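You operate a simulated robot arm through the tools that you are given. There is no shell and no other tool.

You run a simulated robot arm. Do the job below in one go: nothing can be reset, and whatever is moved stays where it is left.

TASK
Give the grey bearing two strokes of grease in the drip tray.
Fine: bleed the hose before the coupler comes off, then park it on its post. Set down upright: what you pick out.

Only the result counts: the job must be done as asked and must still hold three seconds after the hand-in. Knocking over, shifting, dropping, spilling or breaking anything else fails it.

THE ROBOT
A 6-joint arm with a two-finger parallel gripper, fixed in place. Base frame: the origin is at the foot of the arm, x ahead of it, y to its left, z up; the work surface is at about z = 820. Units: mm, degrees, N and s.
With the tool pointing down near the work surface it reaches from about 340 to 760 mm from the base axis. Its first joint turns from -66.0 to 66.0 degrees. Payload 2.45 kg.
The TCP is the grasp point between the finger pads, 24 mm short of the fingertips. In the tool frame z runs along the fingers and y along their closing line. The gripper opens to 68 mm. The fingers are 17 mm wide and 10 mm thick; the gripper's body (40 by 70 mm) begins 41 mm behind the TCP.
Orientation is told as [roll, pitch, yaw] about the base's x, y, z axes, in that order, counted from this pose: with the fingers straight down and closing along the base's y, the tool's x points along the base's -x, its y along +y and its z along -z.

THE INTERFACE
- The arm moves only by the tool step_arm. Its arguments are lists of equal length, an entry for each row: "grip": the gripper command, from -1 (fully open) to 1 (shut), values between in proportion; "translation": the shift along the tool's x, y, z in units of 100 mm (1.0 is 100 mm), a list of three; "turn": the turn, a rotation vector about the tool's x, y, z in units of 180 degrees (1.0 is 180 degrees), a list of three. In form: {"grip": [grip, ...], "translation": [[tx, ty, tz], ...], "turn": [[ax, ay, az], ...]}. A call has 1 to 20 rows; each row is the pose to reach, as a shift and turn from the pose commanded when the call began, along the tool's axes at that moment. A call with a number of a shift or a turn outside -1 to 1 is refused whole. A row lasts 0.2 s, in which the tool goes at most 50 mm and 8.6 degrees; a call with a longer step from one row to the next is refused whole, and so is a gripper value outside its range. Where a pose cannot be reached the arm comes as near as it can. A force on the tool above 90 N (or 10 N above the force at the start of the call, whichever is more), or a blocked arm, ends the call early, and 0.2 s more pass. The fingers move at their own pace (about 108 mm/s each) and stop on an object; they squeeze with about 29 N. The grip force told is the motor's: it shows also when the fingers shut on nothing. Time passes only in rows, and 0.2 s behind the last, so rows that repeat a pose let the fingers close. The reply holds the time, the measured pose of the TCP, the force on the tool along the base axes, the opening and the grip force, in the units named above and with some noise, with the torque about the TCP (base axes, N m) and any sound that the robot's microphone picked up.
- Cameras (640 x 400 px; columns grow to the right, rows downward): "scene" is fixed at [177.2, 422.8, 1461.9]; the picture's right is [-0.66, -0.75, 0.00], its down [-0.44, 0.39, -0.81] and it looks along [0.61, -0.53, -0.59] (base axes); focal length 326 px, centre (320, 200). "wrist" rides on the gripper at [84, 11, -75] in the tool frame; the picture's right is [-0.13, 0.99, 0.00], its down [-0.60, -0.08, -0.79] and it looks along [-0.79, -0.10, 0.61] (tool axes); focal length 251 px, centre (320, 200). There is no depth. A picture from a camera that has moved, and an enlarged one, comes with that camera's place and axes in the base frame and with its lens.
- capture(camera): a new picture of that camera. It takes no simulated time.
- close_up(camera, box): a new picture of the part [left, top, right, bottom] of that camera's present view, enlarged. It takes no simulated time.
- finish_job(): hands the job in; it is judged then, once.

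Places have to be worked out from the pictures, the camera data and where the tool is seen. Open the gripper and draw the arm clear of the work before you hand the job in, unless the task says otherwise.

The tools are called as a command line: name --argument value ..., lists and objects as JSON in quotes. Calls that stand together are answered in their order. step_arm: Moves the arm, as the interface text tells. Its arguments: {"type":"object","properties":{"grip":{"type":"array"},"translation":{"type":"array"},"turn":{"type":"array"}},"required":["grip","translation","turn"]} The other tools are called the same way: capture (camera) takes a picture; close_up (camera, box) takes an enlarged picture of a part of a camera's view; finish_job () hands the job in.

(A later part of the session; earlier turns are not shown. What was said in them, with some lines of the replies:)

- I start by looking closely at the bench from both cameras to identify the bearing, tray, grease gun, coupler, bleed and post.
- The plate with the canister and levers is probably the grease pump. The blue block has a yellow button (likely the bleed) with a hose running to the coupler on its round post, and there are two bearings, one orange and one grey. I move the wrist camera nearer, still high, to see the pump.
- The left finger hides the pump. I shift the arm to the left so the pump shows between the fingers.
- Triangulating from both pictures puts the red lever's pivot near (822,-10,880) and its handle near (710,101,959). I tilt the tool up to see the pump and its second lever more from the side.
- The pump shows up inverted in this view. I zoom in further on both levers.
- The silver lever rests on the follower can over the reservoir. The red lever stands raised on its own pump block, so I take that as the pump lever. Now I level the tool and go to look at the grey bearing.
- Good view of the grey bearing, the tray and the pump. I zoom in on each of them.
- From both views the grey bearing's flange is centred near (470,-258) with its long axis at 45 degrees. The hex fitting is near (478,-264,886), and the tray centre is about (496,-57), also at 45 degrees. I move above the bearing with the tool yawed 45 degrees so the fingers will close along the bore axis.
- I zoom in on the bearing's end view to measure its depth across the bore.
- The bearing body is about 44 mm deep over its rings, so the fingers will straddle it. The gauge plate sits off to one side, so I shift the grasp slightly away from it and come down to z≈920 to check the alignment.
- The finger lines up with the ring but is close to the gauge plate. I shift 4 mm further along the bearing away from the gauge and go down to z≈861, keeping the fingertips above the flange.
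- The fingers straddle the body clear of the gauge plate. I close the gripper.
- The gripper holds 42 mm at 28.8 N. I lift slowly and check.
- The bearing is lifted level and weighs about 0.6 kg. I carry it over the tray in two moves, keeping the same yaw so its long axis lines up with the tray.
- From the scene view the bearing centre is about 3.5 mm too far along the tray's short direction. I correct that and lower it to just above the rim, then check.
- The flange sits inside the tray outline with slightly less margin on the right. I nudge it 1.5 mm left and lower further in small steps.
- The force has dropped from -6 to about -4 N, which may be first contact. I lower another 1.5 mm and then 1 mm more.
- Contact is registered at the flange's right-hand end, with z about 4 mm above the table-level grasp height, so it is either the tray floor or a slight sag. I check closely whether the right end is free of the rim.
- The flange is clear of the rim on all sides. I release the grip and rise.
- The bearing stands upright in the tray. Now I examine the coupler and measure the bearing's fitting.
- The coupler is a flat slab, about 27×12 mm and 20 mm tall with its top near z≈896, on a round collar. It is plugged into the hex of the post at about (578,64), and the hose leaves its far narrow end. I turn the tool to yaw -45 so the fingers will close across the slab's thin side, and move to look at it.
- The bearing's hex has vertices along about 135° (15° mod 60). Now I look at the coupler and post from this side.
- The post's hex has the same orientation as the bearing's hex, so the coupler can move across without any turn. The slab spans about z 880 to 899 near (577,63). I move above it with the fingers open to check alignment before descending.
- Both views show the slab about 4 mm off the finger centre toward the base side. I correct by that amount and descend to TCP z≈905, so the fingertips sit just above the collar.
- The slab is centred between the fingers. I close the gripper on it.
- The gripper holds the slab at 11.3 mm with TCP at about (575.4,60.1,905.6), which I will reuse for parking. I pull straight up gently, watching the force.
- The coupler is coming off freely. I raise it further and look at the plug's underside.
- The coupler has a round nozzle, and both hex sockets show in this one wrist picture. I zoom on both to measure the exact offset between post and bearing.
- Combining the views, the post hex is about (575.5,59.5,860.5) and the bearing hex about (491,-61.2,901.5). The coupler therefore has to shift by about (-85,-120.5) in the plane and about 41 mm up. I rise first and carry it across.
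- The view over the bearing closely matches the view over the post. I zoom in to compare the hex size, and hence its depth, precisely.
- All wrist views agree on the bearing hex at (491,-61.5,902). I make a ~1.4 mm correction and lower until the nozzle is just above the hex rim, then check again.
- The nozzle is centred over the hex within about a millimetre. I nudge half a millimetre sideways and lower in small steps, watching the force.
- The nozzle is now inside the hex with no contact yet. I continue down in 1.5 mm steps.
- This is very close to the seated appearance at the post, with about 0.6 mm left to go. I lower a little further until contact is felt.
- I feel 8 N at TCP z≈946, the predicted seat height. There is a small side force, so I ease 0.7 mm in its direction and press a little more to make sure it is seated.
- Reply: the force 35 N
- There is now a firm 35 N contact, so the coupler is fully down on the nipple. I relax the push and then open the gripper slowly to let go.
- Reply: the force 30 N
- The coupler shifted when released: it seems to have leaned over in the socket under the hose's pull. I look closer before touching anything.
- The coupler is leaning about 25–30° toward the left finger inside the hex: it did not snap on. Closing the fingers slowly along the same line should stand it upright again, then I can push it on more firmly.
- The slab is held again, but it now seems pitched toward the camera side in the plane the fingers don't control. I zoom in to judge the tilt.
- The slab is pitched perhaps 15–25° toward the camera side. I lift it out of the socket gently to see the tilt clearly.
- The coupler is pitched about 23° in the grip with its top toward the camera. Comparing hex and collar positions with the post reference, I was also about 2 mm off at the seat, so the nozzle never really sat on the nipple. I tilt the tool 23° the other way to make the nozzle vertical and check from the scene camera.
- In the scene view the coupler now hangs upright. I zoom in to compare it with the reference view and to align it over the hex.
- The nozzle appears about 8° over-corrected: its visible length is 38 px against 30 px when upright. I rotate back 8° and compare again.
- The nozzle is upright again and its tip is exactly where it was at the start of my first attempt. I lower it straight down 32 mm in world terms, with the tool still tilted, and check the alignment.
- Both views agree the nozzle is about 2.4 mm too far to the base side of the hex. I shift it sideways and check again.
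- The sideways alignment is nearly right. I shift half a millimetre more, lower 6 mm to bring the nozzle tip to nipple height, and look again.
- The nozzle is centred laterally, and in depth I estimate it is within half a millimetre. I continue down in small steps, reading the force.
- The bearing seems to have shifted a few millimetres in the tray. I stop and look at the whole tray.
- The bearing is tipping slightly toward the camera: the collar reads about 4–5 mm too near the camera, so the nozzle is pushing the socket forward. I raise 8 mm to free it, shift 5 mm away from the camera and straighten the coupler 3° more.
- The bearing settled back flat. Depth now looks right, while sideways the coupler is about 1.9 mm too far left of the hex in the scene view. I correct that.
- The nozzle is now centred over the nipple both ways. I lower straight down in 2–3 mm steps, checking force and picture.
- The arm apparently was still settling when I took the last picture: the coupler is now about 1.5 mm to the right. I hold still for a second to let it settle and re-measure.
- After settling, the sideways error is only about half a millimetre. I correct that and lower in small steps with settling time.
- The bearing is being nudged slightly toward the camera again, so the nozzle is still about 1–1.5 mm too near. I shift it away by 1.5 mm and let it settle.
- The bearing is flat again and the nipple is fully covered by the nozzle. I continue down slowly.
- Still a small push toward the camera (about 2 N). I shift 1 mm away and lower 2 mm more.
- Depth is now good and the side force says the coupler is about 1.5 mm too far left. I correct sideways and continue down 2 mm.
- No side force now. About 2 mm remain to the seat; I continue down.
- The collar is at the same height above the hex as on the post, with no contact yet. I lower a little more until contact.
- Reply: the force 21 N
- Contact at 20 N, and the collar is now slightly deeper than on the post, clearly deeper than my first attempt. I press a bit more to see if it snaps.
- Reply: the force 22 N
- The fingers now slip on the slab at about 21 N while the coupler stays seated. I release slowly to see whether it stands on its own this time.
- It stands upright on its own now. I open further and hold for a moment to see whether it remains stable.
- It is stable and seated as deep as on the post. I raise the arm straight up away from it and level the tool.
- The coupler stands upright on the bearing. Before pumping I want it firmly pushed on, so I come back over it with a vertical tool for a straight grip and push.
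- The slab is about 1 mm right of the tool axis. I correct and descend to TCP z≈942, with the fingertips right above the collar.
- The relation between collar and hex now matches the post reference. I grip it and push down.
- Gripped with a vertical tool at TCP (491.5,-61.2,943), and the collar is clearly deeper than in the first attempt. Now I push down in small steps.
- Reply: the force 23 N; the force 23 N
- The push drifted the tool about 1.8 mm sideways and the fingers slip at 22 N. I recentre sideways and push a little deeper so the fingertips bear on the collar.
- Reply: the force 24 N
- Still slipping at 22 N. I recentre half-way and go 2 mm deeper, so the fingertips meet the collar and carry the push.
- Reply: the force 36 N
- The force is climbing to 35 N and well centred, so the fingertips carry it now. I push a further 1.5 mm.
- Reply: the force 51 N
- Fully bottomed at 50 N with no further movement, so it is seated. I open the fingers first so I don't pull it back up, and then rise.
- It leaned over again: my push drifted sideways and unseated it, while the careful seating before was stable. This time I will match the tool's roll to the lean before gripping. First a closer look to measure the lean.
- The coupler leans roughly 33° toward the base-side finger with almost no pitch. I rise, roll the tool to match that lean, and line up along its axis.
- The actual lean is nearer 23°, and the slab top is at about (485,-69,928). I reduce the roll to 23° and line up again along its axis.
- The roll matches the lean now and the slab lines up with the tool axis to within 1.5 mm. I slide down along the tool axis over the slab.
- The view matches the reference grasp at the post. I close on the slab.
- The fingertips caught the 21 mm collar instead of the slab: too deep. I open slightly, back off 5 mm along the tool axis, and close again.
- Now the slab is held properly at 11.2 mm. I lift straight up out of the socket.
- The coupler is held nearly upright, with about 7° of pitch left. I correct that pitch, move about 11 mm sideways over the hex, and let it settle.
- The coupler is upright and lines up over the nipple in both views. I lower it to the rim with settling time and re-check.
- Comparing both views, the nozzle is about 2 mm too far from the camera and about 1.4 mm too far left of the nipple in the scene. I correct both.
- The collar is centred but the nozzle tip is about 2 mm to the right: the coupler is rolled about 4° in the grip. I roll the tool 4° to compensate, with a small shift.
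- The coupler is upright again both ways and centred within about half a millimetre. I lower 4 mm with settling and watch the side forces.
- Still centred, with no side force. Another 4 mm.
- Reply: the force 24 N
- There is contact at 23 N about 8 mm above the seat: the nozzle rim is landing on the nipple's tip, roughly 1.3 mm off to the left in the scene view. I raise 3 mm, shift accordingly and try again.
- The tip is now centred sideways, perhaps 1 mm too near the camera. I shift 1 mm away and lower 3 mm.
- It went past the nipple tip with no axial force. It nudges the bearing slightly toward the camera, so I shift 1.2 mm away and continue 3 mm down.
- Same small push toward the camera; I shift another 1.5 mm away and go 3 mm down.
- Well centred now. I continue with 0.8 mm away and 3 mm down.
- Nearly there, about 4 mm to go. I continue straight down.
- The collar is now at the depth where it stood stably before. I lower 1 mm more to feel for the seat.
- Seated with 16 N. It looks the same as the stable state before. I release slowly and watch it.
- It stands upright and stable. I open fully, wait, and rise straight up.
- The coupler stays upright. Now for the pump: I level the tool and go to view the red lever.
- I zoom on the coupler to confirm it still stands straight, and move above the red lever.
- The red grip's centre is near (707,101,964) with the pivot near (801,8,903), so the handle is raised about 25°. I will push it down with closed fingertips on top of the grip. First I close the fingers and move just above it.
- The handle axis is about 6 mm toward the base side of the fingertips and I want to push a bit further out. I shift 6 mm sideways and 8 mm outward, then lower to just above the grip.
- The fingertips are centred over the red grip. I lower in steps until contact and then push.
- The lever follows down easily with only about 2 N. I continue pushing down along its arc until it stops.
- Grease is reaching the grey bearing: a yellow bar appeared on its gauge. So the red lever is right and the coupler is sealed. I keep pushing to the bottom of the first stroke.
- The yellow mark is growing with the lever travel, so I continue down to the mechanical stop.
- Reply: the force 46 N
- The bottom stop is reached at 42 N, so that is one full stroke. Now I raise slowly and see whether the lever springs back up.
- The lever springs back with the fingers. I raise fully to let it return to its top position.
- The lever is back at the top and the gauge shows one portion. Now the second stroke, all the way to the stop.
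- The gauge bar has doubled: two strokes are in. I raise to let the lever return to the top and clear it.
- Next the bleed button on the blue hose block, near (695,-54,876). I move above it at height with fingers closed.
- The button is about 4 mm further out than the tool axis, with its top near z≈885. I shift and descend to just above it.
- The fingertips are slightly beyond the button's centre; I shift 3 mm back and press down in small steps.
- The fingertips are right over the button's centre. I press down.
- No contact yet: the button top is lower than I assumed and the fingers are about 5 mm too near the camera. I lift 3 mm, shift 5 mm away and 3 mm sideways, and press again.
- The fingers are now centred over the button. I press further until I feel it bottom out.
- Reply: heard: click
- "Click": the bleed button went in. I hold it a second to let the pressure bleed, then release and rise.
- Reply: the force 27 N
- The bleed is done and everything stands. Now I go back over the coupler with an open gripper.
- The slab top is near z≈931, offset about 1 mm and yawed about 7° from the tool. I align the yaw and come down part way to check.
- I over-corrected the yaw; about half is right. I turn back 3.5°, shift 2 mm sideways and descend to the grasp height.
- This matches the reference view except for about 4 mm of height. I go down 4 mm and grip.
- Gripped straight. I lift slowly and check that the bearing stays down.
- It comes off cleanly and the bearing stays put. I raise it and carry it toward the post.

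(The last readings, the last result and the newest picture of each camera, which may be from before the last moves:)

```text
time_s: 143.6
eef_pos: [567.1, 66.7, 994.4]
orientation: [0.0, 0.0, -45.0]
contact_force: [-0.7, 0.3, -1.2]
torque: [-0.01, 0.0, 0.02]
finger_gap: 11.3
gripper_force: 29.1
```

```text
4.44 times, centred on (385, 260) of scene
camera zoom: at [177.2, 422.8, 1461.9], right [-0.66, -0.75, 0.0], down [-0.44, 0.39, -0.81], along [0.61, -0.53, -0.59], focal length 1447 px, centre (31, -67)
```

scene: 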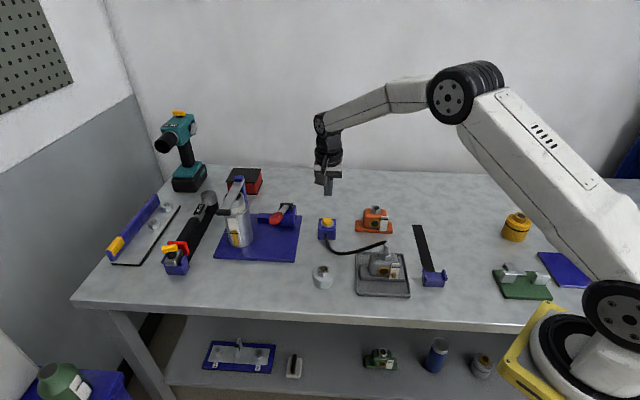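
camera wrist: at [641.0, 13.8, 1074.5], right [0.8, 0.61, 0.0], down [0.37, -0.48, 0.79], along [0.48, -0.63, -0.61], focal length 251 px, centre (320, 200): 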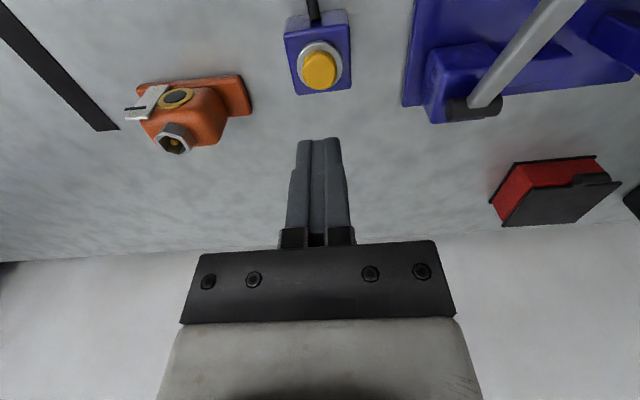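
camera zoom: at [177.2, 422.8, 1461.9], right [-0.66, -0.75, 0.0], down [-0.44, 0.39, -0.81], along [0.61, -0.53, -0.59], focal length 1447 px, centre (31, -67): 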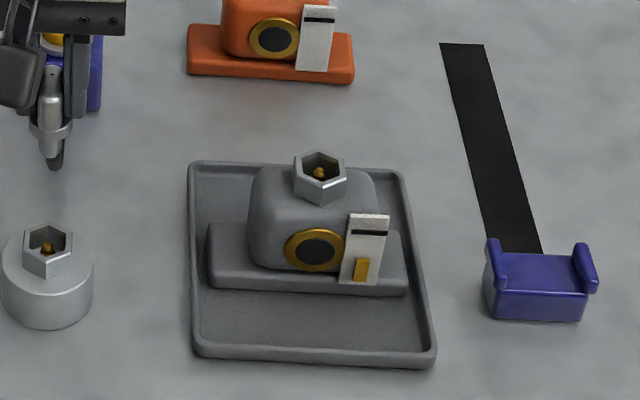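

The coupler is slightly off the post; I correct by about 10 mm away from the camera and lower toward the post, then check alignment.

step_arm --grip '[1, 1, 1, 1, 1, 1]' --translation '[[-0.05, 0, 0], [-0.096, 0.001, 0.1], [-0.096, 0.001, 0.3], [-0.096, 0.001, 0.5], [-0.096, 0.001, 0.5], [-0.096, 0.001, 0.5]]' --turn '[[0, 0, 0], [0, 0, 0], [0, 0, 0], [0, 0, 0], [0, 0, 0], [0, 0, 0]]'

close_up --camera "wrist" --box '[270, 60, 370, 180]'

close_up --camera "scene" --box '[305, 240, 345, 290]'

```text
time_s: 145.0
eef_pos: [573.4, 59.8, 945.9]
orientation: [0.0, 0.1, -45.1]
contact_force: [0.0, -0.2, -1.0]
torque: [0.01, -0.02, 0.0]
finger_gap: 11.2
gripper_force: 29.1
```

```text
3.33 times, centred on (320, 120) of wrist
camera zoom: at [521.1, 126.3, 1020.1], right [0.79, 0.61, 0.0], down [0.37, -0.48, 0.79], along [0.48, -0.63, -0.61], focal length 838 px, centre (320, 467)
```

zoom: 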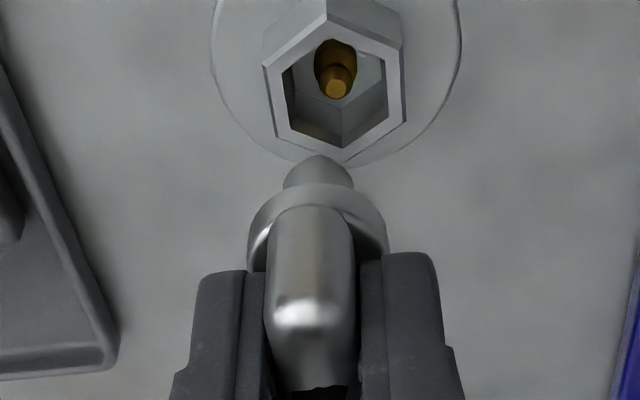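

```text
8.00 times, centred on (325, 265) of scene
camera zoom: at [177.2, 422.8, 1461.9], right [-0.66, -0.75, 0.0], down [-0.44, 0.39, -0.81], along [0.61, -0.53, -0.59], focal length 2605 px, centre (280, -320)
```

zoom: 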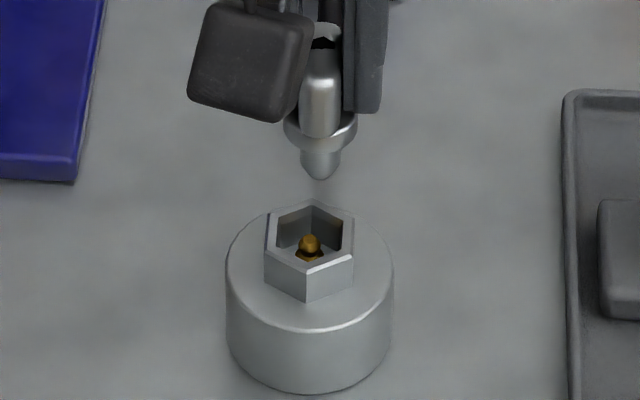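

The nozzle needs to move about 2–3 mm to the left in the scene view; part of that comes by itself when lowering. I shift 2 mm and lower to near the rim.

step_arm --grip '[1, 1, 1, 1, 1, 1]' --translation '[[0, 0.01, 0.05], [0, 0.02, 0.12], [0, 0.02, 0.2], [0, 0.02, 0.22], [0, 0.02, 0.22], [0, 0.02, 0.22]]' --turn '[[0, 0, 0], [0, 0, 0], [0, 0, 0], [0, 0, 0], [0, 0, 0], [0, 0, 0]]'

close_up --camera "wrist" --box '[270, 60, 370, 180]'

close_up --camera "scene" --box '[308, 250, 340, 290]'

```text
time_s: 146.4
eef_pos: [574.1, 60.6, 922.2]
orientation: [0.1, 0.0, -45.0]
contact_force: [0.2, -0.9, -0.9]
torque: [-0.02, 0.01, 0.01]
finger_gap: 11.5
gripper_force: 29.0
```

```text
3.33 times, centred on (320, 120) of wrist
camera zoom: at [522.7, 128.2, 997.2], right [0.79, 0.61, 0.0], down [0.37, -0.48, 0.79], along [0.48, -0.63, -0.61], focal length 838 px, centre (320, 467)
```

zoom: 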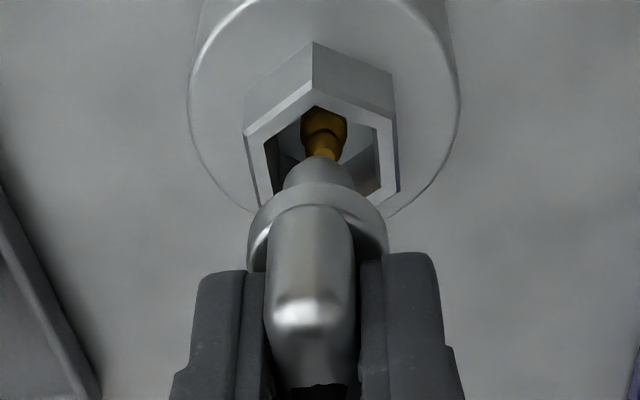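

```text
10.00 times, centred on (324, 270) of scene
camera zoom: at [177.2, 422.8, 1461.9], right [-0.66, -0.75, 0.0], down [-0.44, 0.39, -0.81], along [0.61, -0.53, -0.59], focal length 3256 px, centre (280, -500)
```

zoom: 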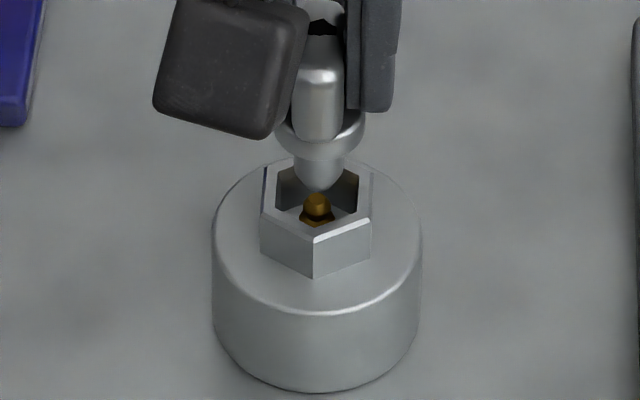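

The nozzle is within about 1 mm of the post's nipple. I nudge slightly and lower in small settled steps, watching forces.

step_arm --grip '[1, 1, 1, 1, 1]' --translation '[[0, 0.003, 0.02], [0, 0.006, 0.04], [0, 0.006, 0.055], [0, 0.006, 0.055], [0, 0.006, 0.055]]' --turn '[[0, 0, 0], [0, 0, 0], [0, 0, 0], [0, 0, 0], [0, 0, 0]]'

close_up --camera "wrist" --box '[270, 60, 370, 180]'

close_up --camera "scene" --box '[308, 250, 340, 290]'

```text
time_s: 147.6
eef_pos: [574.9, 61.5, 917.5]
orientation: [0.0, 0.0, -44.9]
contact_force: [-0.2, 0.2, -2.2]
torque: [0.01, 0.01, 0.02]
finger_gap: 11.4
gripper_force: 29.1
```

```text
3.33 times, centred on (320, 120) of wrist
camera zoom: at [523.4, 128.9, 992.2], right [0.79, 0.61, 0.0], down [0.37, -0.48, 0.79], along [0.48, -0.63, -0.61], focal length 838 px, centre (320, 467)
```

zoom: 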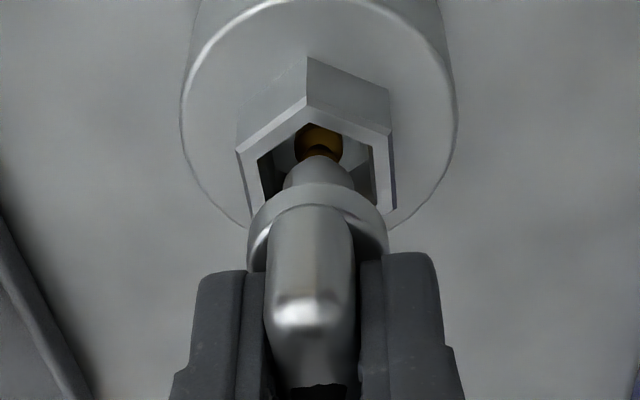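

```text
10.00 times, centred on (324, 270) of scene
camera zoom: at [177.2, 422.8, 1461.9], right [-0.66, -0.75, 0.0], down [-0.44, 0.39, -0.81], along [0.61, -0.53, -0.59], focal length 3256 px, centre (280, -500)
```

zoom: 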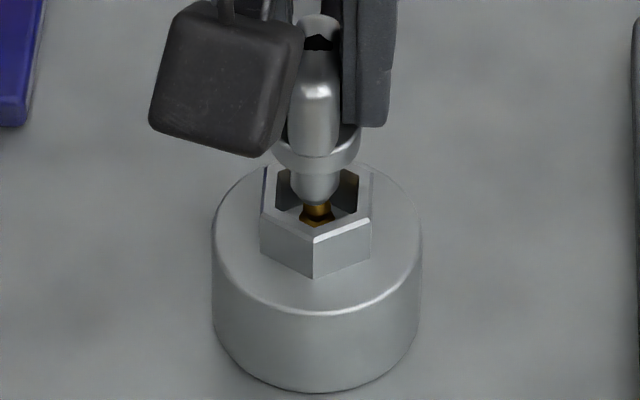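

Well aligned in both views. Another 4 mm down.

step_arm --grip '[1, 1, 1, 1, 1]' --translation '[[0, 0, 0.02], [0, 0, 0.04], [0, 0, 0.04], [0, 0, 0.04], [0, 0, 0.04]]' --turn '[[0, 0, 0], [0, 0, 0], [0, 0, 0], [0, 0, 0], [0, 0, 0]]'

close_up --camera "wrist" --box '[270, 60, 370, 180]'

close_up --camera "scene" --box '[308, 250, 340, 290]'

```text
time_s: 148.8
eef_pos: [575.9, 62.0, 912.9]
orientation: [0.0, 0.0, -45.0]
contact_force: [-1.3, 0.0, -1.0]
torque: [-0.03, -0.01, -0.01]
finger_gap: 11.4
gripper_force: 29.0
```

```text
3.33 times, centred on (320, 120) of wrist
camera zoom: at [523.6, 129.5, 988.1], right [0.79, 0.61, 0.0], down [0.37, -0.48, 0.79], along [0.48, -0.63, -0.61], focal length 838 px, centre (320, 467)
```

zoom: 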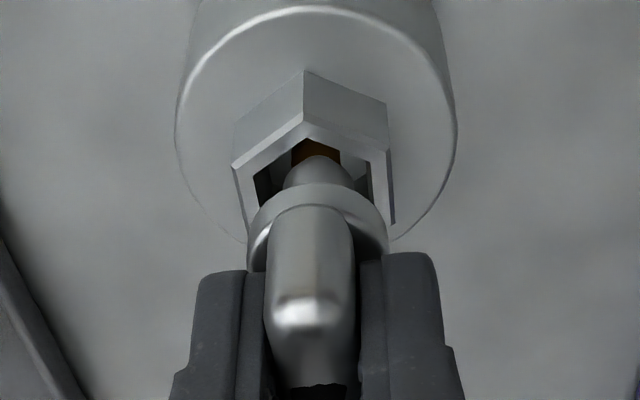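

```text
10.00 times, centred on (324, 270) of scene
camera zoom: at [177.2, 422.8, 1461.9], right [-0.66, -0.75, 0.0], down [-0.44, 0.39, -0.81], along [0.61, -0.53, -0.59], focal length 3256 px, centre (280, -500)
```

zoom: 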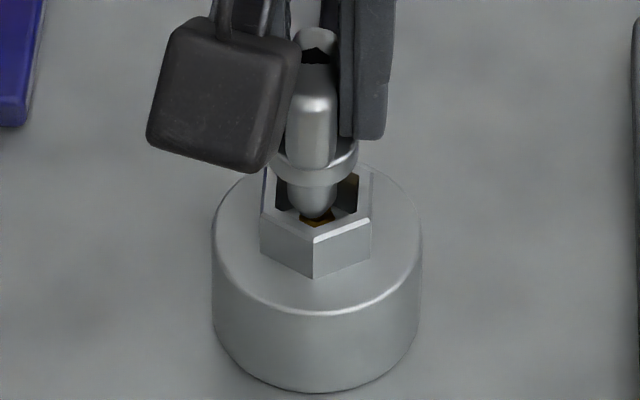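

Nearly over it; a tiny sideways correction and 4 mm further down.

step_arm --grip '[1, 1, 1, 1, 1]' --translation '[[0, -0.004, 0.02], [0, -0.007, 0.04], [0, -0.007, 0.04], [0, -0.007, 0.04], [0, -0.007, 0.04]]' --turn '[[0, 0, 0], [0, 0, 0], [0, 0, 0], [0, 0, 0], [0, 0, 0]]'

close_up --camera "wrist" --box '[270, 60, 370, 180]'

close_up --camera "scene" --box '[308, 250, 340, 290]'

```text
time_s: 150.0
eef_pos: [574.5, 59.7, 909.3]
orientation: [0.1, -0.1, -45.1]
contact_force: [5.6, -3.5, 3.7]
torque: [-0.14, -0.26, 0.02]
finger_gap: 11.3
gripper_force: 28.9
```

```text
3.33 times, centred on (320, 120) of wrist
camera zoom: at [522.8, 128.0, 984.1], right [0.79, 0.61, 0.0], down [0.37, -0.48, 0.79], along [0.48, -0.63, -0.61], focal length 838 px, centre (320, 467)
```

zoom: 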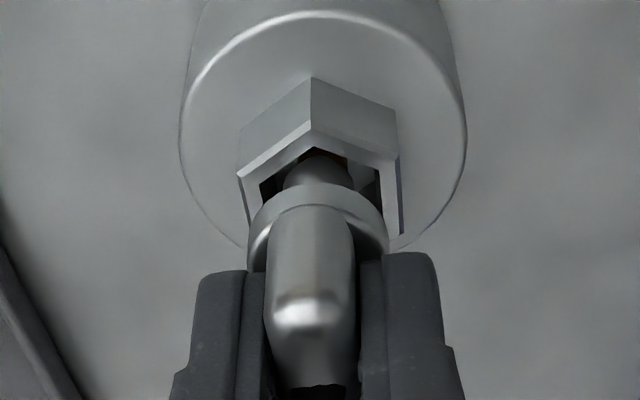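

```text
10.00 times, centred on (324, 270) of scene
camera zoom: at [177.3, 422.7, 1461.9], right [-0.66, -0.75, 0.0], down [-0.44, 0.39, -0.81], along [0.61, -0.53, -0.59], focal length 3256 px, centre (280, -500)
```

zoom: 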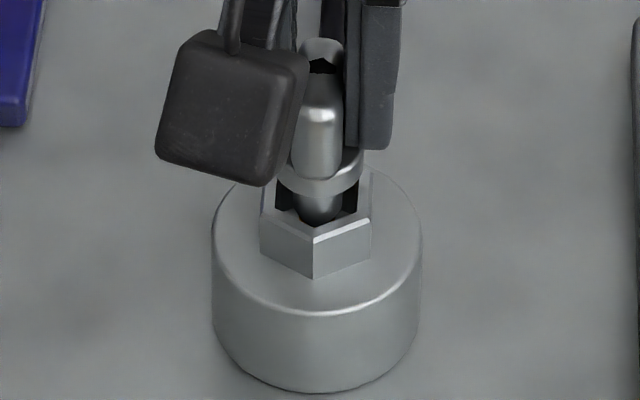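

There is a 6 N push away from the camera, so the nozzle is 1–1.5 mm too near. I shift away at this height before lowering further.

step_arm --grip '[1, 1, 1, 1]' --translation '[[-0.008, 0.002, -0.005], [-0.015, 0.002, -0.005], [-0.015, 0.002, -0.005], [-0.015, 0.002, -0.005]]' --turn '[[0, 0, 0], [0, 0, 0], [0, 0, 0], [0, 0, 0]]'

step_arm --grip '[1, 1, 1, 1]' --translation '[[0, 0, 0.01], [0, 0, 0.025], [0, 0, 0.025], [0, 0, 0.025]]' --turn '[[0, 0, 0], [0, 0, 0], [0, 0, 0], [0, 0, 0]]'

close_up --camera "wrist" --box '[270, 60, 370, 180]'

close_up --camera "scene" --box '[308, 250, 340, 290]'

```text
time_s: 151.0
eef_pos: [576.4, 60.3, 910.4]
orientation: [-0.1, 0.1, -45.0]
contact_force: [0.0, -0.4, -0.9]
torque: [0.01, -0.05, -0.02]
finger_gap: 11.3
gripper_force: 28.8
```

```text
time_s: 152.0
eef_pos: [576.6, 59.7, 907.8]
orientation: [0.0, -0.1, -44.9]
contact_force: [-0.5, 1.0, -0.1]
torque: [-0.02, -0.02, 0.01]
finger_gap: 11.4
gripper_force: 29.1
```

```text
3.33 times, centred on (320, 120) of wrist
camera zoom: at [524.2, 127.3, 982.3], right [0.79, 0.61, 0.0], down [0.37, -0.48, 0.79], along [0.48, -0.63, -0.61], focal length 838 px, centre (320, 467)
```

zoom: 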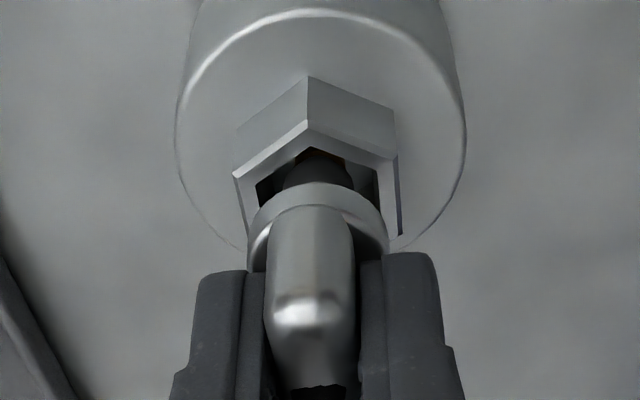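

```text
10.00 times, centred on (324, 270) of scene
camera zoom: at [177.2, 422.8, 1461.9], right [-0.66, -0.75, 0.0], down [-0.44, 0.39, -0.81], along [0.61, -0.53, -0.59], focal length 3256 px, centre (280, -500)
```

zoom: 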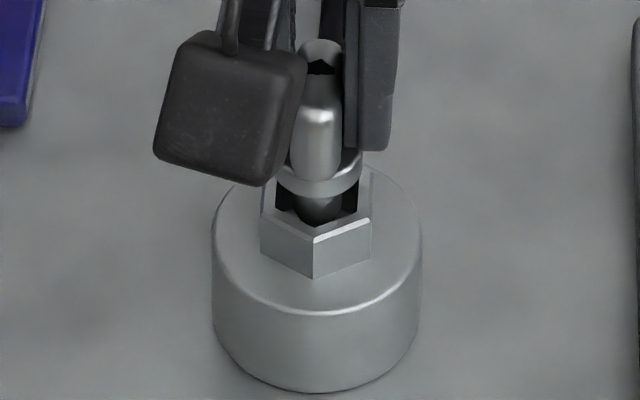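

No side force and the nipple is covered. I continue 3 mm down.

step_arm --grip '[1, 1, 1, 1, 1]' --translation '[[0, 0, 0.01], [0, 0, 0.02], [0, 0, 0.03], [0, 0, 0.03], [0, 0, 0.03]]' --turn '[[0, 0, 0], [0, 0, 0], [0, 0, 0], [0, 0, 0], [0, 0, 0]]'

close_up --camera "wrist" --box '[270, 60, 370, 180]'

close_up --camera "scene" --box '[308, 250, 340, 290]'

```text
time_s: 153.2
eef_pos: [576.9, 60.3, 904.5]
orientation: [0.0, 0.0, -44.9]
contact_force: [0.7, -1.3, -1.1]
torque: [-0.04, 0.0, -0.01]
finger_gap: 11.3
gripper_force: 29.0
```

```text
3.33 times, centred on (320, 120) of wrist
camera zoom: at [524.7, 127.5, 978.8], right [0.79, 0.61, 0.0], down [0.37, -0.48, 0.79], along [0.48, -0.63, -0.61], focal length 838 px, centre (320, 467)
```

zoom: 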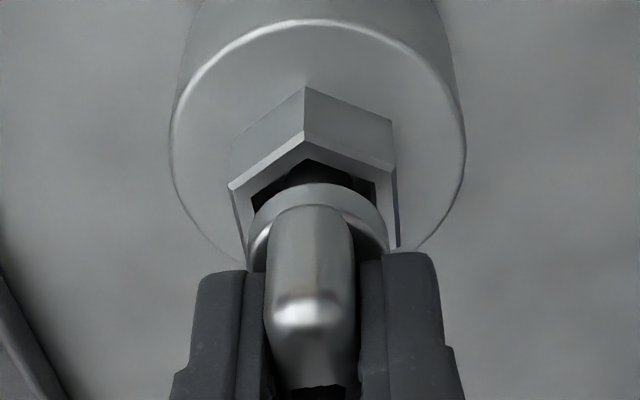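

```text
10.00 times, centred on (324, 270) of scene
camera zoom: at [177.2, 422.8, 1461.9], right [-0.66, -0.75, 0.0], down [-0.44, 0.39, -0.81], along [0.61, -0.53, -0.59], focal length 3256 px, centre (280, -500)
```

zoom: 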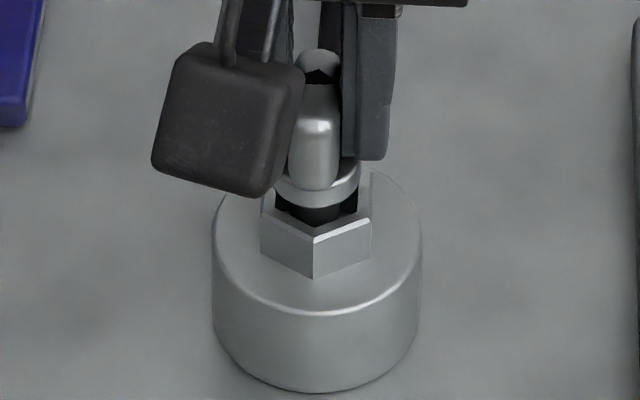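

At the original parked depth now. I lower slightly to feel the seat.

step_arm --grip '[1, 1, 1, 1]' --translation '[[0, 0, 0.007], [0, 0, 0.014], [0, 0, 0.014], [0, 0, 0.014]]' --turn '[[0, 0, 0], [0, 0, 0], [0, 0, 0], [0, 0, 0]]'

close_up --camera "scene" --box '[308, 250, 340, 290]'

close_up --camera "wrist" --box '[270, 60, 370, 180]'

```text
time_s: 154.2
eef_pos: [576.4, 60.0, 902.1]
orientation: [0.0, -0.1, -45.0]
contact_force: [5.2, -4.5, 2.9]
torque: [-0.18, -0.22, -0.01]
finger_gap: 11.4
gripper_force: 29.5
```

```text
10.00 times, centred on (324, 270) of scene
camera zoom: at [177.3, 422.7, 1461.9], right [-0.66, -0.75, 0.0], down [-0.44, 0.39, -0.81], along [0.61, -0.53, -0.59], focal length 3256 px, centre (280, -500)
```

zoom: 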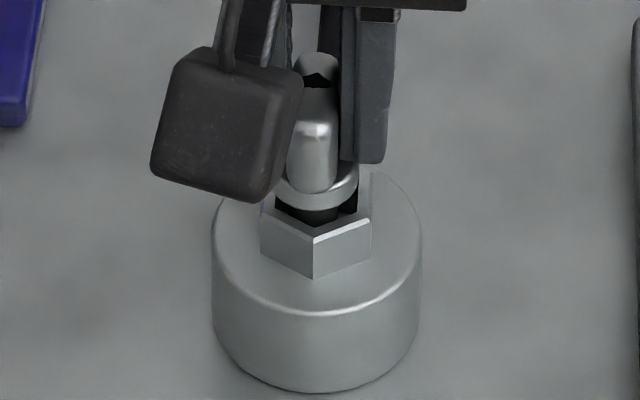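

```text
3.33 times, centred on (320, 120) of wrist
camera zoom: at [524.7, 127.8, 977.7], right [0.79, 0.61, 0.0], down [0.37, -0.48, 0.79], along [0.48, -0.63, -0.61], focal length 838 px, centre (320, 467)
```

zoom: 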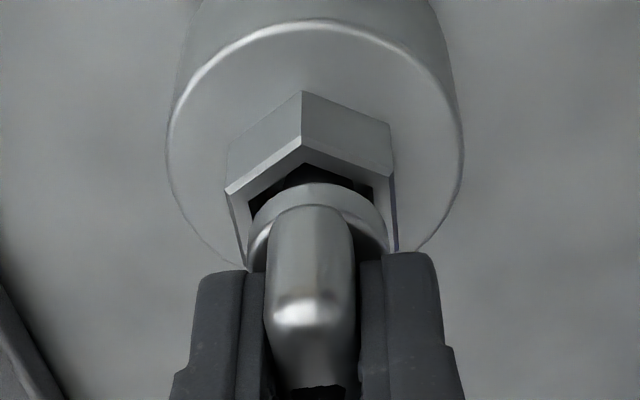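

A side push of 7 N away from the camera again; I shift another 1.3 mm away and continue.

step_arm --grip '[1, 1, 1, 1]' --translation '[[-0.007, -0.002, -0.003], [-0.013, -0.003, -0.003], [-0.013, -0.003, -0.003], [-0.013, -0.003, -0.003]]' --turn '[[0, 0, 0], [0, 0, 0], [0, 0, 0], [0, 0, 0]]'

step_arm --grip '[1, 1, 1, 1]' --translation '[[0, 0, 0.008], [0, 0, 0.016], [0, 0, 0.016], [0, 0, 0.016]]' --turn '[[0, 0, 0], [0, 0, 0], [0, 0, 0], [0, 0, 0]]'

close_up --camera "scene" --box '[308, 250, 340, 290]'

close_up --camera "wrist" --box '[270, 60, 370, 180]'

```text
time_s: 155.2
eef_pos: [575.9, 58.7, 904.5]
orientation: [-0.1, 0.2, -45.0]
contact_force: [1.1, 0.0, -0.9]
torque: [-0.01, -0.06, -0.01]
finger_gap: 11.5
gripper_force: 28.7
```

```text
time_s: 156.2
eef_pos: [575.7, 58.5, 902.6]
orientation: [0.0, 0.0, -45.2]
contact_force: [-0.1, -0.3, 0.0]
torque: [-0.01, 0.04, -0.01]
finger_gap: 11.3
gripper_force: 28.9
```

```text
10.00 times, centred on (324, 270) of scene
camera zoom: at [177.2, 422.8, 1461.9], right [-0.66, -0.75, 0.0], down [-0.44, 0.39, -0.81], along [0.61, -0.53, -0.59], focal length 3256 px, centre (280, -500)
```

zoom: 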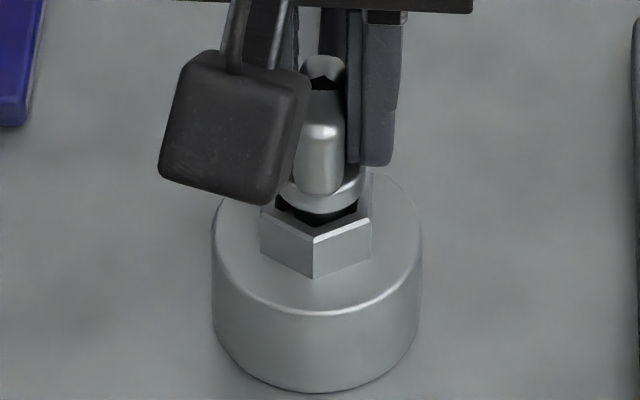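

```text
3.33 times, centred on (320, 120) of wrist
camera zoom: at [524.3, 126.2, 976.1], right [0.79, 0.61, 0.0], down [0.37, -0.48, 0.79], along [0.48, -0.63, -0.61], focal length 838 px, centre (320, 467)
```

zoom: 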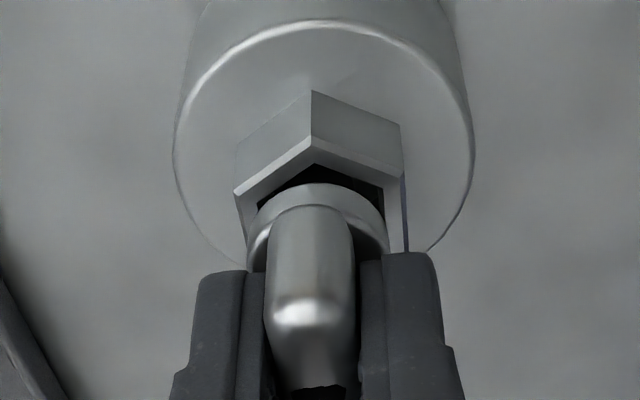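

Free of side force and slightly deeper than before. I lower until I feel the seat.

step_arm --grip '[1, 1, 1]' --translation '[[0, 0.003, 0.006], [0, 0.004, 0.011], [0, 0.004, 0.011]]' --turn '[[0, 0, 0], [0, 0, 0], [0, 0, 0]]'

step_arm --grip '[1, 1, 1]' --translation '[[0, 0, 0.006], [0, 0, 0.01], [0, 0, 0.01]]' --turn '[[0, 0, 0], [0, 0, 0], [0, 0, 0]]'

close_up --camera "scene" --box '[308, 250, 340, 290]'

```text
time_s: 157.0
eef_pos: [576.6, 59.7, 900.3]
orientation: [0.0, -0.1, -45.2]
contact_force: [0.5, -0.7, 0.0]
torque: [-0.02, 0.0, -0.01]
finger_gap: 11.4
gripper_force: 28.8
```

```text
time_s: 157.8
eef_pos: [575.7, 59.1, 901.7]
orientation: [-0.1, 0.1, -45.1]
contact_force: [-3.5, -1.8, 12.9]
torque: [-0.04, 0.21, 0.02]
finger_gap: 11.2
gripper_force: 29.3
```

```text
10.00 times, centred on (324, 270) of scene
camera zoom: at [176.9, 422.7, 1462.0], right [-0.66, -0.75, 0.0], down [-0.44, 0.39, -0.81], along [0.61, -0.53, -0.59], focal length 3256 px, centre (280, -500)
```

zoom: 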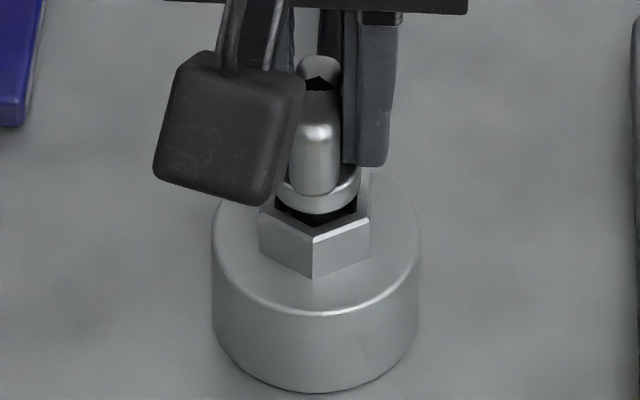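

Seat contact at 13 N. I release slowly and watch the coupler.

step_arm --grip '[0.62, 0.58, 0.5, 0.4, 0.2, 0.2]' --translation '[[0, 0, 0], [0, 0, 0], [0, 0, 0], [0, 0, 0], [0, 0, 0], [0, 0, 0]]' --turn '[[0, 0, 0], [0, 0, 0], [0, 0, 0], [0, 0, 0], [0, 0, 0], [0, 0, 0]]'

close_up --camera "scene" --box '[308, 250, 340, 290]'

close_up --camera "wrist" --box '[270, 60, 370, 180]'

```text
time_s: 159.2
eef_pos: [577.4, 59.3, 901.0]
orientation: [0.0, 0.0, -45.0]
contact_force: [0.4, -0.1, -0.1]
torque: [-0.01, -0.01, 0.01]
finger_gap: 27.1
gripper_force: 0.0
```

```text
10.00 times, centred on (324, 270) of scene
camera zoom: at [177.2, 422.8, 1461.9], right [-0.66, -0.75, 0.0], down [-0.44, 0.39, -0.81], along [0.61, -0.53, -0.59], focal length 3256 px, centre (280, -500)
```

zoom: 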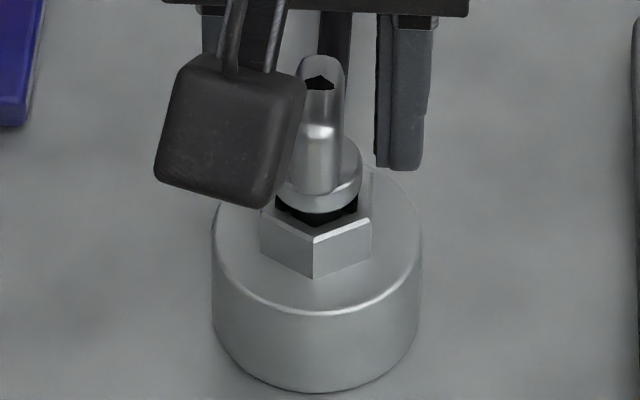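

```text
3.33 times, centred on (320, 120) of wrist
camera zoom: at [525.2, 126.6, 974.7], right [0.79, 0.61, 0.0], down [0.37, -0.48, 0.79], along [0.48, -0.63, -0.61], focal length 838 px, centre (320, 467)
```

zoom: 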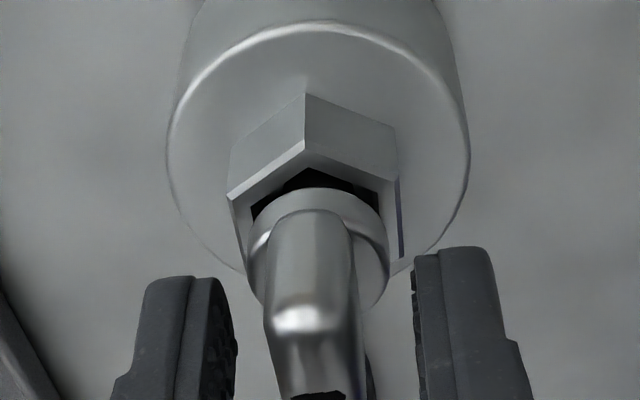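

The coupler stands upright on its post like at the start. I open fully, wait a moment, and rise straight up.

step_arm --grip '[-0.2, -0.6, -1, -1, -1]' --translation '[[0, 0, 0], [0, 0, 0], [0, 0, 0], [0, 0, 0], [0, 0, 0]]' --turn '[[0, 0, 0], [0, 0, 0], [0, 0, 0], [0, 0, 0], [0, 0, 0]]'

step_arm --grip '[-1, -1, -1, -1]' --translation '[[0, 0, -0.1], [0, 0, -0.35], [0, 0, -0.7], [0, 0, -1.0]]' --turn '[[0, 0, 0], [0, 0, 0], [0, 0, 0], [0, 0, 0]]'

close_up --camera "scene" --box '[308, 250, 340, 290]'

close_up --camera "wrist" --box '[240, 0, 400, 150]'

```text
time_s: 160.4
eef_pos: [577.1, 59.1, 900.6]
orientation: [0.1, -0.1, -45.0]
contact_force: [0.4, -0.3, -0.7]
torque: [0.02, -0.01, 0.0]
finger_gap: 68.0
gripper_force: 0.0
```

```text
time_s: 161.4
eef_pos: [576.1, 58.9, 996.9]
orientation: [0.0, 0.0, -45.0]
contact_force: [0.1, 0.2, 0.3]
torque: [-0.01, 0.02, 0.04]
finger_gap: 68.4
gripper_force: 0.2
```

```text
10.00 times, centred on (324, 270) of scene
camera zoom: at [177.2, 422.8, 1461.9], right [-0.66, -0.75, 0.0], down [-0.44, 0.39, -0.81], along [0.61, -0.53, -0.59], focal length 3256 px, centre (280, -500)
```

zoom: 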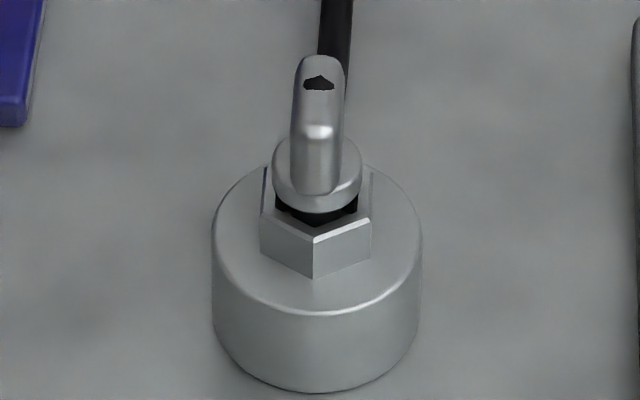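

```text
2.67 times, centred on (320, 75) of wrist
camera zoom: at [523.9, 126.6, 1072.1], right [0.79, 0.61, 0.0], down [0.37, -0.48, 0.79], along [0.48, -0.63, -0.61], focal length 670 px, centre (320, 533)
```

zoom: 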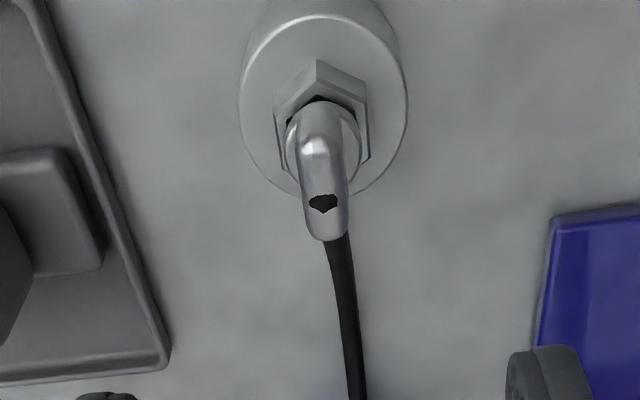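

The coupler is parked just as at the start. I draw the arm up and clear of the work with the gripper open, and check the whole scene.

step_arm --grip '[-1, -1, -1, -1]' --translation '[[0, 0, -0.3], [0.05, -0.2, -0.6], [0.1, -0.5, -0.9], [0.1, -0.8, -1.0]]' --turn '[[0, 0, 0], [0, 0, 0], [0, 0, 0], [0, 0, 0]]'

step_arm --grip '[-1, -1, -1, -1]' --translation '[[0, -0.2, -0.3], [0.2, -0.4, -0.6], [0.4, -0.6, -0.8], [0.4, -0.6, -0.8]]' --turn '[[0, 0, 0], [0, 0, 0], [0, 0, 0], [0, 0, 0]]'

capture --camera "scene"

close_up --camera "scene" --box '[200, 160, 340, 300]'

close_up --camera "scene" --box '[300, 190, 460, 310]'

capture --camera "wrist"

```text
time_s: 162.4
eef_pos: [515.0, 10.3, 1098.5]
orientation: [0.0, 0.1, -44.9]
contact_force: [-0.1, 0.3, 0.6]
torque: [0.0, 0.01, 0.02]
finger_gap: 68.0
gripper_force: 0.0
```

```text
time_s: 163.4
eef_pos: [443.2, -4.9, 1179.9]
orientation: [0.0, 0.1, -45.0]
contact_force: [-0.9, -1.1, 1.2]
torque: [-0.02, -0.03, 0.02]
finger_gap: 67.8
gripper_force: 0.0
```

```text
taken
```

scene: 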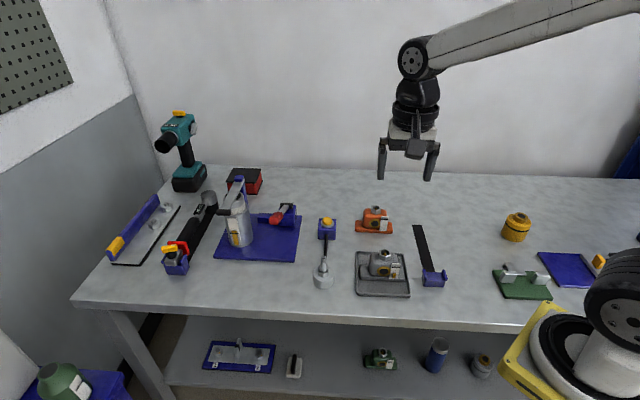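

```text
2.86 times, centred on (270, 230) of scene
camera zoom: at [177.2, 422.8, 1461.9], right [-0.66, -0.75, 0.0], down [-0.44, 0.39, -0.81], along [0.61, -0.53, -0.59], focal length 930 px, centre (463, 114)
```

zoom: 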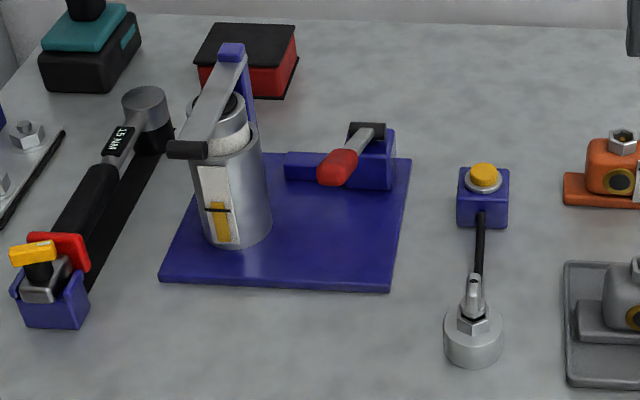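

```text
3.33 times, centred on (380, 250) of scene
camera zoom: at [177.2, 422.8, 1461.9], right [-0.66, -0.75, 0.0], down [-0.44, 0.39, -0.81], along [0.61, -0.53, -0.59], focal length 1085 px, centre (120, 33)
```

zoom: 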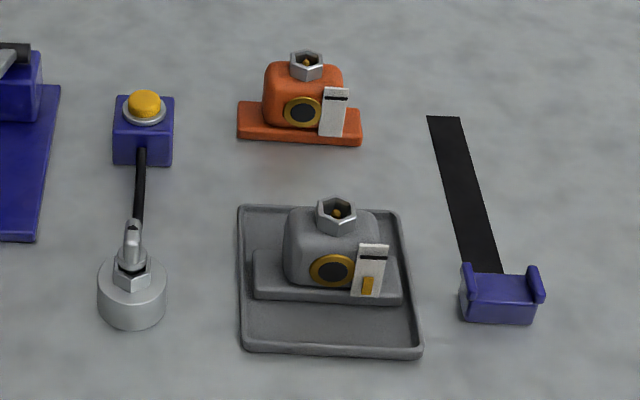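

```text
taken
camera wrist: at [391.8, 61.6, 1253.7], right [0.79, 0.61, 0.0], down [0.37, -0.48, 0.79], along [0.48, -0.63, -0.61], focal length 251 px, centre (320, 200)
```

wrist: 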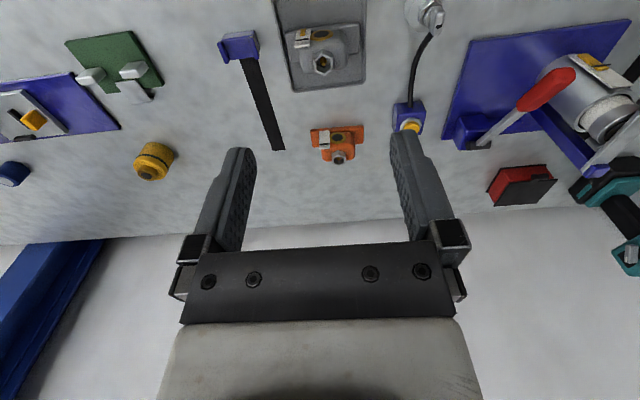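

The grey bearing stands upright in the tray with two portions on its gauge. The coupler is on its post, the lever is up, and nothing else has moved. I hold still briefly to confirm stability.

step_arm --grip '[-1, -1, -1, -1, -1, -1, -1, -1, -1, -1, -1, -1, -1, -1, -1]' --translation '[[0, 0, 0], [0, 0, 0], [0, 0, 0], [0, 0, 0], [0, 0, 0], [0, 0, 0], [0, 0, 0], [0, 0, 0], [0, 0, 0], [0, 0, 0], [0, 0, 0], [0, 0, 0], [0, 0, 0], [0, 0, 0], [0, 0, 0]]' --turn '[[0, 0, 0], [0, 0, 0], [0, 0, 0], [0, 0, 0], [0, 0, 0], [0, 0, 0], [0, 0, 0], [0, 0, 0], [0, 0, 0], [0, 0, 0], [0, 0, 0], [0, 0, 0], [0, 0, 0], [0, 0, 0], [0, 0, 0]]'

close_up --camera "scene" --box '[300, 190, 460, 310]'

```text
time_s: 166.6
eef_pos: [444.3, -5.9, 1179.8]
orientation: [0.1, 0.0, -45.1]
contact_force: [0.1, -0.3, -0.2]
torque: [-0.01, 0.02, 0.02]
finger_gap: 67.8
gripper_force: 0.0
```

```text
3.33 times, centred on (380, 250) of scene
camera zoom: at [177.2, 422.8, 1461.9], right [-0.66, -0.75, 0.0], down [-0.44, 0.39, -0.81], along [0.61, -0.53, -0.59], focal length 1085 px, centre (120, 33)
```

zoom: 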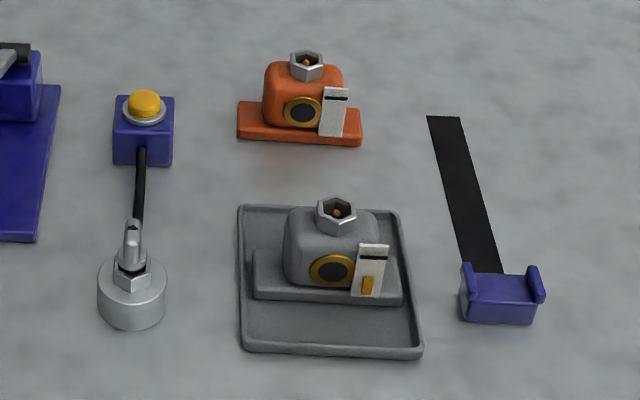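

Everything has stayed stable for more than three seconds and the arm is clear with the gripper open, so I hand the job in.

finish_job

```text
The job is handed in.
```

The grey bearing has had its two strokes of grease and stands upright in the drip tray; the job is handed in.

- **Grease:** I pushed the red pump lever to its stop twice. The bearing's gauge rose by one equal portion each time.
- **Bleed:** I pressed the yellow button until it clicked and held it for about a second. The coupler came off only after that.
- **Coupler:** It is back on its post, standing upright as at the start.
- **Everything else:** The lever is back up, and the last pictures show nothing else moved and no spilled grease. Nothing shifted in the three seconds or so I held still before handing in, with the arm clear and the gripper open.

It took three tries to seat the coupler on the bearing. It leaned over in the fitting twice, and while I was aligning it the bearing tipped by a few millimetres before settling flat again. This was all before any grease was pumped.
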